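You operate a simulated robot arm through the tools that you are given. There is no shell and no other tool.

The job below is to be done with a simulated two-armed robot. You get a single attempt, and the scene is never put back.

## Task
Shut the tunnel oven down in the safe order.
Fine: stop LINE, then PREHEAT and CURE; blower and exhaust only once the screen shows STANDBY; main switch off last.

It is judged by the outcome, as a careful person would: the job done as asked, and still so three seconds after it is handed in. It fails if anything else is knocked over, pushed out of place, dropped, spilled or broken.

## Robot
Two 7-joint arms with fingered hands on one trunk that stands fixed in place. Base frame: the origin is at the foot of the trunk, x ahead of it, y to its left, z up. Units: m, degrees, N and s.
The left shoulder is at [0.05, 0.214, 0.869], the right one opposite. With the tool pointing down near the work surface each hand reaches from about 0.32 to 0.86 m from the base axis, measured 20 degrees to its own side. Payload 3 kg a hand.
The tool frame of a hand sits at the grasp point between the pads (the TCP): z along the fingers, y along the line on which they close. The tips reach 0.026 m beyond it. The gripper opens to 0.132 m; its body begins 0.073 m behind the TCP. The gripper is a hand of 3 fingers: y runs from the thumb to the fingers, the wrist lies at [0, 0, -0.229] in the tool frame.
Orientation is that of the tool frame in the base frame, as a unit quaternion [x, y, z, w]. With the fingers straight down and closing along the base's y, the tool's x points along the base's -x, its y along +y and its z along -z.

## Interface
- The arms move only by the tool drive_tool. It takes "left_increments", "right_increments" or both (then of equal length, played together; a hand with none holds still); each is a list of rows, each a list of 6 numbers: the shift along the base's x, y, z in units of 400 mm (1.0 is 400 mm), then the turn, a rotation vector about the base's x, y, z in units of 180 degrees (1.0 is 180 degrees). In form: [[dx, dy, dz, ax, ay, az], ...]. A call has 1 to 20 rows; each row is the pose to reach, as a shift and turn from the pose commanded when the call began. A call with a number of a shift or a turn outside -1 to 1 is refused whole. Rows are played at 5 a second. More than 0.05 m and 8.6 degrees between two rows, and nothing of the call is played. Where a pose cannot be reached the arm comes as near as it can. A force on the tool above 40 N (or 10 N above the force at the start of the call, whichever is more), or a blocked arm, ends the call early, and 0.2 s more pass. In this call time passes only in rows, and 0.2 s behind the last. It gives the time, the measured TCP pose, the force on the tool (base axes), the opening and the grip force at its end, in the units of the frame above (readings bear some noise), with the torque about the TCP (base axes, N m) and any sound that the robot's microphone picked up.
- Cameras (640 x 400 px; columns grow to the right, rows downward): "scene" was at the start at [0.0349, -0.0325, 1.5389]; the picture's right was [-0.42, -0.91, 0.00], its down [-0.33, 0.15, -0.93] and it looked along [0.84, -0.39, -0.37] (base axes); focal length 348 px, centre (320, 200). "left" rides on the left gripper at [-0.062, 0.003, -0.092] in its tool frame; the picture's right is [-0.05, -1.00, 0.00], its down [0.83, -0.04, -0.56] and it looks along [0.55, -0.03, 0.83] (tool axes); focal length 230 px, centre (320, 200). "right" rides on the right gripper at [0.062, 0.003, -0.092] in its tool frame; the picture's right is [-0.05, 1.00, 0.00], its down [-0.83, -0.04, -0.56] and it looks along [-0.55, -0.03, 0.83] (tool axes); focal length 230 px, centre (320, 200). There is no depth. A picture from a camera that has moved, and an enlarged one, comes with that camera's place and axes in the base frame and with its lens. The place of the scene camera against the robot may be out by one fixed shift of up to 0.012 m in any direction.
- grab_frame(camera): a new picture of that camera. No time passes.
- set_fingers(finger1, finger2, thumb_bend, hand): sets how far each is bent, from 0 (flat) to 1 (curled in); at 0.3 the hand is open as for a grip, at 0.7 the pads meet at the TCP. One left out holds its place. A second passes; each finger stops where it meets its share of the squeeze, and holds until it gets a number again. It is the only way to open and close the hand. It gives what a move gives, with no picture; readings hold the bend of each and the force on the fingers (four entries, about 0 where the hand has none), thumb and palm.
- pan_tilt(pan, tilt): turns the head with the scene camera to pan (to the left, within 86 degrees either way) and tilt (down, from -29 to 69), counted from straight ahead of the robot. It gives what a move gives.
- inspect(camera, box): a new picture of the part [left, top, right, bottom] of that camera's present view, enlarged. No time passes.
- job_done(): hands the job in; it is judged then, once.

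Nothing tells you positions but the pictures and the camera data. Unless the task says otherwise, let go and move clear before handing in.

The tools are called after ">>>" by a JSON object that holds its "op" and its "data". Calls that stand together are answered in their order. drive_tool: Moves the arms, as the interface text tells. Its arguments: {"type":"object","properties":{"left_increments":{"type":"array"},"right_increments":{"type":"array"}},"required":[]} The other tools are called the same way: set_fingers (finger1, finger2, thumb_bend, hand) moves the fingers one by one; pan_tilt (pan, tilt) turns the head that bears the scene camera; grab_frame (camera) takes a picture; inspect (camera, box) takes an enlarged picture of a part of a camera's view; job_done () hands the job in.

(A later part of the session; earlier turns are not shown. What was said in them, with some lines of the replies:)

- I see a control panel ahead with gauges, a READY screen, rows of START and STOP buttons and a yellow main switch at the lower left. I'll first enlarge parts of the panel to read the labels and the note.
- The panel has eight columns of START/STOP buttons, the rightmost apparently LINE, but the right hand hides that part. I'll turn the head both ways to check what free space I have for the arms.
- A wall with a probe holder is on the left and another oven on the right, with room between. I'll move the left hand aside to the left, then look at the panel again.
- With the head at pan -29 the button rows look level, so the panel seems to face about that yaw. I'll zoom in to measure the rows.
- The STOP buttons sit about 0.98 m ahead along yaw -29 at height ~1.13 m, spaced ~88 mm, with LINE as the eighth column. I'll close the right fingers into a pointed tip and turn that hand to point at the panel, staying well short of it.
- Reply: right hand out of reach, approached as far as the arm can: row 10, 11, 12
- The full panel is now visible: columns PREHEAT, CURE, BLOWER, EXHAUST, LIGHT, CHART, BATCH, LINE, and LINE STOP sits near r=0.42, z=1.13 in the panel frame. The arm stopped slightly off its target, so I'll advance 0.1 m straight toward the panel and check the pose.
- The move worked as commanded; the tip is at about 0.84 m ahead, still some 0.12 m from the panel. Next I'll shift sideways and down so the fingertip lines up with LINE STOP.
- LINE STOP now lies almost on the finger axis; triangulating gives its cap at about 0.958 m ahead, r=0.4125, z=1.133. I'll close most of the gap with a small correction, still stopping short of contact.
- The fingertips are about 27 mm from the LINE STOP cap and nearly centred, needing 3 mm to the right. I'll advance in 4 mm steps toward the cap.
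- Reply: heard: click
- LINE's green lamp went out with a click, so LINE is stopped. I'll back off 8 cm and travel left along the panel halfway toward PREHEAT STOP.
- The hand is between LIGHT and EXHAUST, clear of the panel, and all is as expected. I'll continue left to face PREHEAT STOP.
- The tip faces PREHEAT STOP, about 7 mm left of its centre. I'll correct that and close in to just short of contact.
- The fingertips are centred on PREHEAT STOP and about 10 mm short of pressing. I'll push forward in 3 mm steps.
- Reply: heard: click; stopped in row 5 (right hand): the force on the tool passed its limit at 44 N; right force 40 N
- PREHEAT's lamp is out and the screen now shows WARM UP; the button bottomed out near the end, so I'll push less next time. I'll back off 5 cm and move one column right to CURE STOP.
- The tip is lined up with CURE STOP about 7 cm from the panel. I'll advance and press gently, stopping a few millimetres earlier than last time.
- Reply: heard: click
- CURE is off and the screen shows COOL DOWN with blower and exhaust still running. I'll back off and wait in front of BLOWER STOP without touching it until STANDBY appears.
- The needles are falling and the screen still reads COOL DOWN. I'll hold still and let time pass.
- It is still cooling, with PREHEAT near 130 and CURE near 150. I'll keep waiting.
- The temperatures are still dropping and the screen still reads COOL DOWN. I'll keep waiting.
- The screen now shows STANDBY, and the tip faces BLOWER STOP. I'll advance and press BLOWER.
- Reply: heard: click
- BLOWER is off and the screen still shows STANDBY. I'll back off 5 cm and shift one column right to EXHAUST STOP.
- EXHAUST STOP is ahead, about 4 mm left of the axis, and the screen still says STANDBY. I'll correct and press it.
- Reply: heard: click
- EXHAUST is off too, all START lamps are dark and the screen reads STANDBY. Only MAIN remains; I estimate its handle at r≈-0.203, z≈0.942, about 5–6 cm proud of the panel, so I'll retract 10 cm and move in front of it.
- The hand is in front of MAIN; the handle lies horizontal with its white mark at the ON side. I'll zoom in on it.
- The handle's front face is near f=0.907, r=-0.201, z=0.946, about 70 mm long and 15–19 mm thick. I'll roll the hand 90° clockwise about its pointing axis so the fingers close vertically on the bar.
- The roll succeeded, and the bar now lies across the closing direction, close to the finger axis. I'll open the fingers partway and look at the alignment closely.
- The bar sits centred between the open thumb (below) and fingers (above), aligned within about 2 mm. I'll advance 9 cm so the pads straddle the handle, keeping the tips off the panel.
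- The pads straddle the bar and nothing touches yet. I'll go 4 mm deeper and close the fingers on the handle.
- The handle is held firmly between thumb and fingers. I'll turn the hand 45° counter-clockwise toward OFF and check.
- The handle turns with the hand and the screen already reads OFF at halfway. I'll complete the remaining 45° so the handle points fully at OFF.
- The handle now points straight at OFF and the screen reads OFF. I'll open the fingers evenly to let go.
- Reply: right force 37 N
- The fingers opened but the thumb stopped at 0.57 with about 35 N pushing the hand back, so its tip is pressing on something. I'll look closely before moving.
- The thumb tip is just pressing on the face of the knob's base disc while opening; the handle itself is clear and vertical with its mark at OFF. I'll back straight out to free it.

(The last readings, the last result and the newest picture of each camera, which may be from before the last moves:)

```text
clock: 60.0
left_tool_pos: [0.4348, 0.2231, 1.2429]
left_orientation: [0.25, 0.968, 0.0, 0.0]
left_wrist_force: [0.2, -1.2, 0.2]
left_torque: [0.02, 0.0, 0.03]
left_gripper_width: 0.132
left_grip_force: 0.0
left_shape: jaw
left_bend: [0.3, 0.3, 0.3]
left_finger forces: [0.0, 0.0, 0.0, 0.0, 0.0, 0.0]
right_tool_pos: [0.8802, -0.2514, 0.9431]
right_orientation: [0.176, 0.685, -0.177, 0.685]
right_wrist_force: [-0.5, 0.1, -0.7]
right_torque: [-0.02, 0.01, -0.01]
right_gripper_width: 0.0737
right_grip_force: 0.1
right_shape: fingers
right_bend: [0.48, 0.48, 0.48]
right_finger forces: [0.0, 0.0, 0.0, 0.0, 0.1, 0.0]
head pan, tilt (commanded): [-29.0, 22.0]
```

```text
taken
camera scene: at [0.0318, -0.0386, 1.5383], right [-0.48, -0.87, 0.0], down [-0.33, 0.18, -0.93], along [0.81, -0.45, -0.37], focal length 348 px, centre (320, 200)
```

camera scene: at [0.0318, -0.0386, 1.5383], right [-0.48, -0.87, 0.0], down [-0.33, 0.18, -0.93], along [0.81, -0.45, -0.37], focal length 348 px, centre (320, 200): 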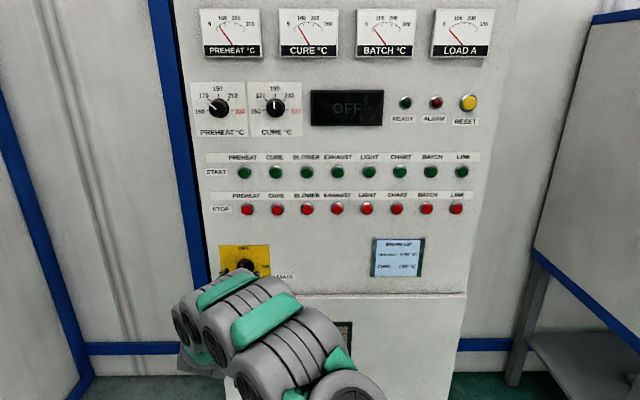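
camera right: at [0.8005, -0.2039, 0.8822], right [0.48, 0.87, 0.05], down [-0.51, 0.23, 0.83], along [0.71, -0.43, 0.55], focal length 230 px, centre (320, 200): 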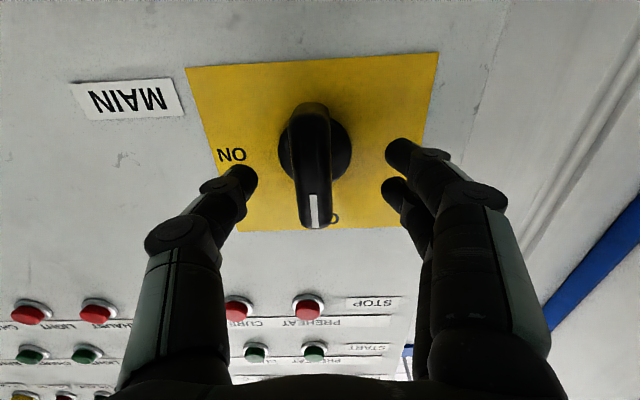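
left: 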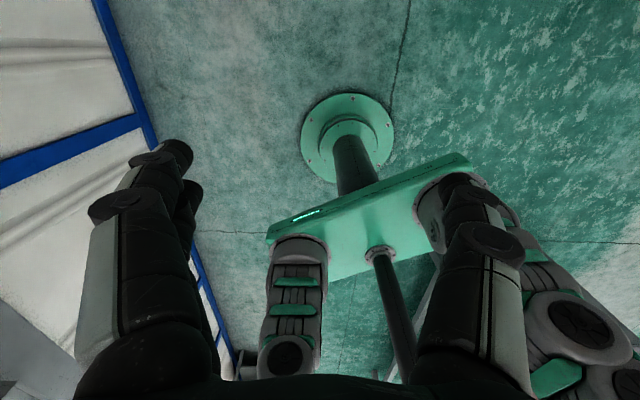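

The hand is free and the handle stays vertical at OFF. I'll back away further and shift aside so I can inspect the switch from the scene camera.

>>> {"op": "drive_tool", "data": {"right_increments": [[-0.0875, 0.0485, 0, 0, 0, 0], [-0.175, 0.097, 0, 0, 0, 0], [-0.2625, 0.1455, 0, 0, 0, 0], [-0.311, 0.058, 0, 0, 0, 0], [-0.3595, -0.0295, 0, 0, 0, 0], [-0.408, -0.117, 0, 0, 0, 0], [-0.4565, -0.2045, 0, 0, 0, 0], [-0.505, -0.292, 0, 0, 0, 0]]}}

>>> {"op": "grab_frame", "data": {"camera": "scene"}}

>>> {"op": "inspect", "data": {"camera": "scene", "box": [200, 230, 300, 300]}}

>>> {"op": "inspect", "data": {"camera": "scene", "box": [180, 0, 500, 220]}}

```text
clock: 62.0
left_tool_pos: [0.4341, 0.2239, 1.2442]
left_orientation: [0.25, 0.968, 0.0, -0.001]
left_wrist_force: [-0.2, 0.1, -0.9]
left_torque: [-0.03, 0.01, 0.03]
left_gripper_width: 0.1322
left_grip_force: 0.0
left_shape: jaw
left_bend: [0.3, 0.3, 0.3]
left_finger forces: [0.0, 0.0, 0.0, 0.1, 0.0, 0.1]
right_tool_pos: [0.6552, -0.3963, 0.9155]
right_orientation: [0.27, 0.683, -0.179, 0.655]
right_wrist_force: [-0.2, 0.2, -0.5]
right_torque: [0.0, 0.04, -0.02]
right_gripper_width: 0.0745
right_grip_force: 0.1
right_shape: fingers
right_bend: [0.48, 0.48, 0.48]
right_finger forces: [0.0, 0.0, 0.0, 0.0, 0.1, 0.0]
right hand out of reach, approached as far as the arm can: row 8
head pan, tilt (commanded): [-29.0, 22.0]
stopped in row 8 (right hand): the arm was blocked; the commanded pose is now the measured one
```

```text
taken
camera scene: at [0.0317, -0.0385, 1.5383], right [-0.48, -0.87, 0.0], down [-0.33, 0.18, -0.93], along [0.81, -0.45, -0.37], focal length 348 px, centre (320, 200)
```

scene: 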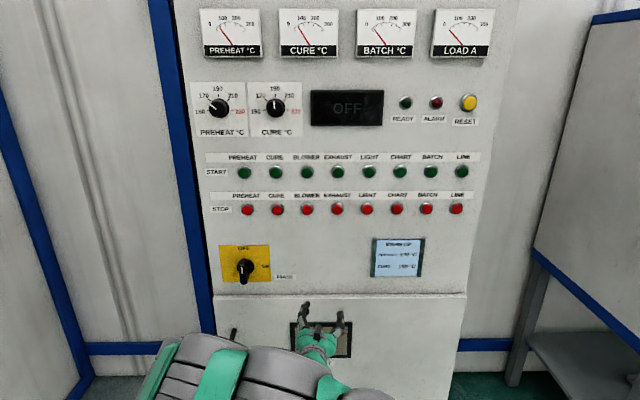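

```text
5.71 times, centred on (250, 265) of scene
camera zoom: at [0.0317, -0.0385, 1.5383], right [-0.48, -0.87, 0.0], down [-0.33, 0.18, -0.93], along [0.81, -0.45, -0.37], focal length 1988 px, centre (720, -171)
```

zoom: 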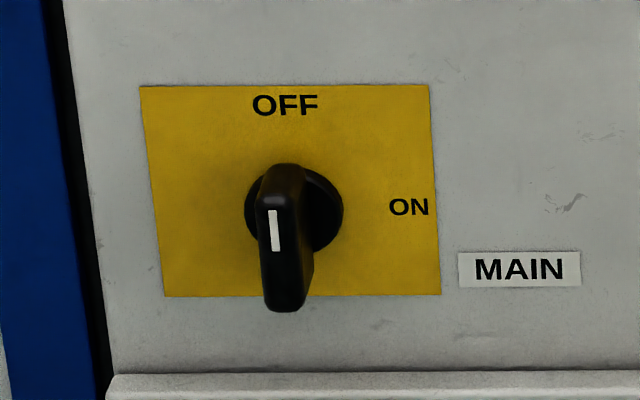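

```text
1.82 times, centred on (340, 110) of scene
camera zoom: at [0.0317, -0.0385, 1.5383], right [-0.48, -0.87, 0.0], down [-0.33, 0.18, -0.93], along [0.81, -0.45, -0.37], focal length 633 px, centre (284, 364)
```

zoom: 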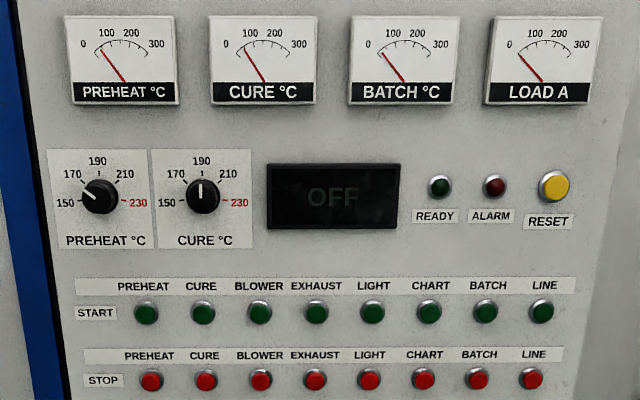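

The handle points to OFF, the screen reads OFF and all lamps are dark. The arm reported being blocked at the last step, so I'll look down to make sure it touches nothing.

>>> {"op": "pan_tilt", "data": {"pan": -40, "tilt": 55}}

>>> {"op": "grab_frame", "data": {"camera": "scene"}}

>>> {"op": "grab_frame", "data": {"camera": "right"}}

>>> {"op": "grab_frame", "data": {"camera": "left"}}

```text
clock: 63.0
left_tool_pos: [0.435, 0.2235, 1.2446]
left_orientation: [0.25, 0.968, 0.001, 0.0]
left_wrist_force: [-0.1, 0.1, 0.1]
left_torque: [0.01, 0.04, -0.01]
left_gripper_width: 0.1319
left_grip_force: 0.1
left_shape: jaw
left_bend: [0.3, 0.3, 0.3]
left_finger forces: [0.1, 0.1, 0.0, 0.1, 0.0, 0.0]
right_tool_pos: [0.6566, -0.3973, 0.9163]
right_orientation: [0.27, 0.683, -0.18, 0.655]
right_wrist_force: [-1.0, -0.1, -0.6]
right_torque: [-0.01, -0.01, -0.02]
right_gripper_width: 0.0742
right_grip_force: 0.1
right_shape: fingers
right_bend: [0.48, 0.48, 0.48]
right_finger forces: [0.0, 0.0, 0.0, 0.1, 0.1, 0.0]
head pan, tilt (commanded): [-40.0, 55.0]
```

```text
taken
camera scene: at [0.0059, -0.04, 1.4895], right [-0.64, -0.77, 0.0], down [-0.63, 0.53, -0.57], along [0.44, -0.37, -0.82], focal length 348 px, centre (320, 200)
```

scene: 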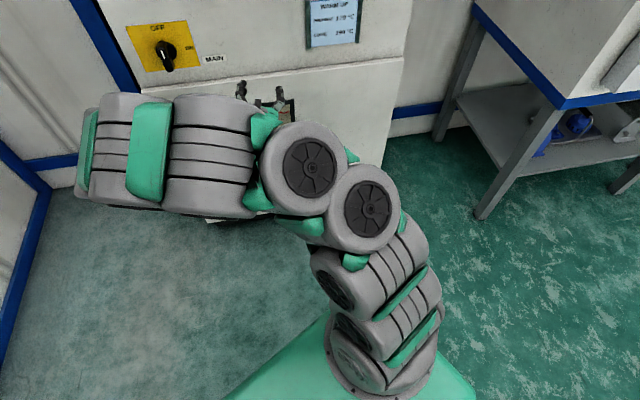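

```text
taken
camera right: at [0.5845, -0.3307, 0.8619], right [0.6, 0.78, 0.16], down [-0.47, 0.19, 0.86], along [0.64, -0.6, 0.48], focal length 230 px, centre (320, 200)
```

right: 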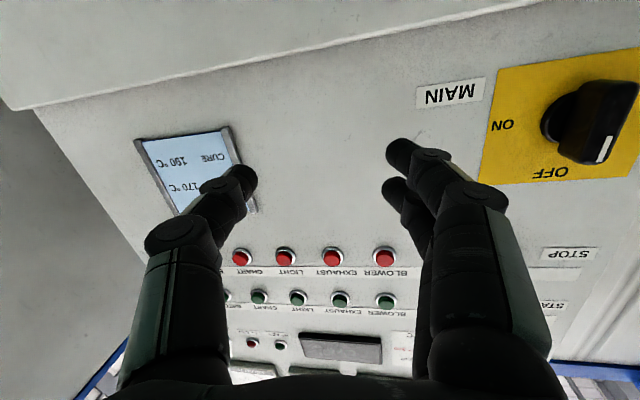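

```text
taken
camera left: at [0.491, 0.1969, 1.3365], right [-0.44, -0.9, 0.0], down [-0.75, 0.36, 0.56], along [-0.5, 0.24, -0.83], focal length 230 px, centre (320, 200)
```

left: 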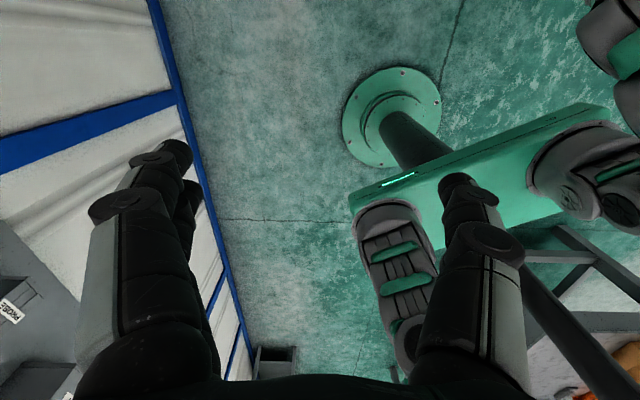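

The panel switch is at OFF and the right arm only folded up on itself; its elbow is well clear of the panel and wall. I'll ease it a few centimetres out of that folded limit and take a final look.

>>> {"op": "drive_tool", "data": {"right_increments": [[0.0485, 0.0875, 0, 0, 0, 0], [0.0485, 0.0875, 0, 0, 0, 0], [0.0485, 0.0875, 0, 0, 0, 0]]}}

>>> {"op": "pan_tilt", "data": {"pan": -29, "tilt": 22}}

>>> {"op": "grab_frame", "data": {"camera": "scene"}}

>>> {"op": "inspect", "data": {"camera": "scene", "box": [180, 80, 500, 300]}}

```text
clock: 63.8
left_tool_pos: [0.4353, 0.2231, 1.2447]
left_orientation: [0.251, 0.968, 0.0, 0.0]
left_wrist_force: [0.4, -0.3, 0.0]
left_torque: [0.0, 0.0, -0.02]
left_gripper_width: 0.1322
left_grip_force: 0.0
left_shape: jaw
left_bend: [0.3, 0.3, 0.3]
left_finger forces: [0.0, 0.0, 0.1, 0.0, 0.1, 0.1]
right_tool_pos: [0.6743, -0.3608, 0.9158]
right_orientation: [0.271, 0.683, -0.18, 0.654]
right_wrist_force: [0.0, -0.3, -0.3]
right_torque: [0.01, -0.02, -0.06]
right_gripper_width: 0.0748
right_grip_force: 0.0
right_shape: fingers
right_bend: [0.48, 0.48, 0.48]
right_finger forces: [0.1, 0.0, 0.1, 0.0, 0.0, 0.0]
head pan, tilt (commanded): [-40.0, 55.0]
```

```text
clock: 64.7
left_tool_pos: [0.4351, 0.2234, 1.2441]
left_orientation: [0.25, 0.968, 0.0, 0.0]
left_wrist_force: [0.2, 0.1, 0.1]
left_torque: [0.03, 0.0, 0.02]
left_gripper_width: 0.1318
left_grip_force: 0.2
left_shape: jaw
left_bend: [0.3, 0.3, 0.3]
left_finger forces: [0.0, 0.0, 0.1, 0.1, 0.0, 0.1]
right_tool_pos: [0.6752, -0.3606, 0.9152]
right_orientation: [0.27, 0.683, -0.179, 0.655]
right_wrist_force: [-0.3, -0.2, 0.1]
right_torque: [-0.03, -0.02, -0.01]
right_gripper_width: 0.0747
right_grip_force: 0.1
right_shape: fingers
right_bend: [0.48, 0.48, 0.48]
right_finger forces: [0.0, 0.0, 0.0, 0.0, 0.0, 0.0]
head pan, tilt (commanded): [-29.0, 22.0]
```

```text
taken
camera scene: at [0.0318, -0.0386, 1.5382], right [-0.49, -0.87, 0.0], down [-0.33, 0.18, -0.93], along [0.81, -0.45, -0.38], focal length 348 px, centre (320, 200)
```

scene: 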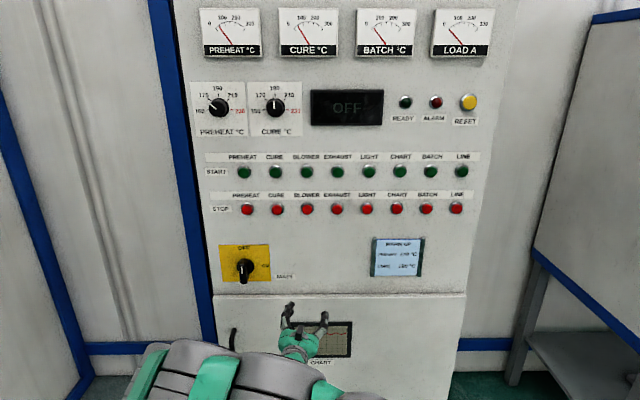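

```text
1.82 times, centred on (340, 190) of scene
camera zoom: at [0.0318, -0.0386, 1.5382], right [-0.49, -0.87, 0.0], down [-0.33, 0.18, -0.93], along [0.81, -0.45, -0.38], focal length 633 px, centre (284, 218)
```

zoom: 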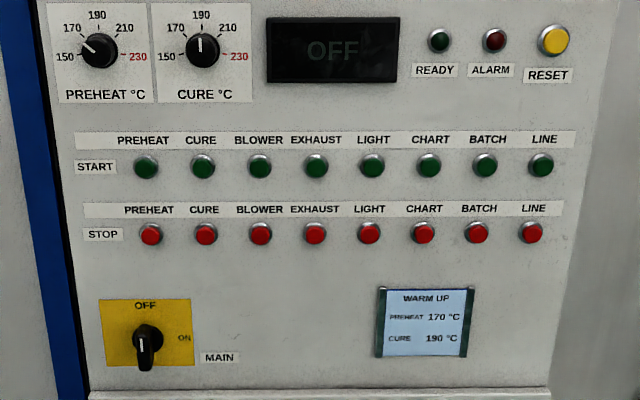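

Everything is off: all lamps are dark, the screen reads OFF, the MAIN handle points to OFF, and both hands are clear of the panel. I'm handing the job in.

>>> {"op": "job_done", "data": {}}

```text
The job is handed in.
```

The tunnel oven is shut down in the order you asked, and the job is handed in.

1. **LINE:** stopped first, and its lamp went out.
2. **PREHEAT, then CURE:** both stopped, and the screen went to COOL DOWN.
3. **Waiting:** I held the hand clear of the panel until the screen showed STANDBY, about 20 seconds.
4. **BLOWER, then EXHAUST:** both stopped only after STANDBY appeared.
5. **MAIN:** turned to OFF last. The screen now reads OFF and every lamp is dark.

- **Hard contacts:** the PREHEAT stop button bottomed out at 44 N, which ended that push early. The thumb also pressed about 35 N on the base of the MAIN switch while letting go. In the last pictures both look normal and the handle points to OFF.
- **Arm fold:** the right arm reached the limit of its own fold while backing away. It looked clear of the panel and wall, and I eased it back out.

Both hands finished clear of the panel, and I saw nothing knocked over or moved out of place.
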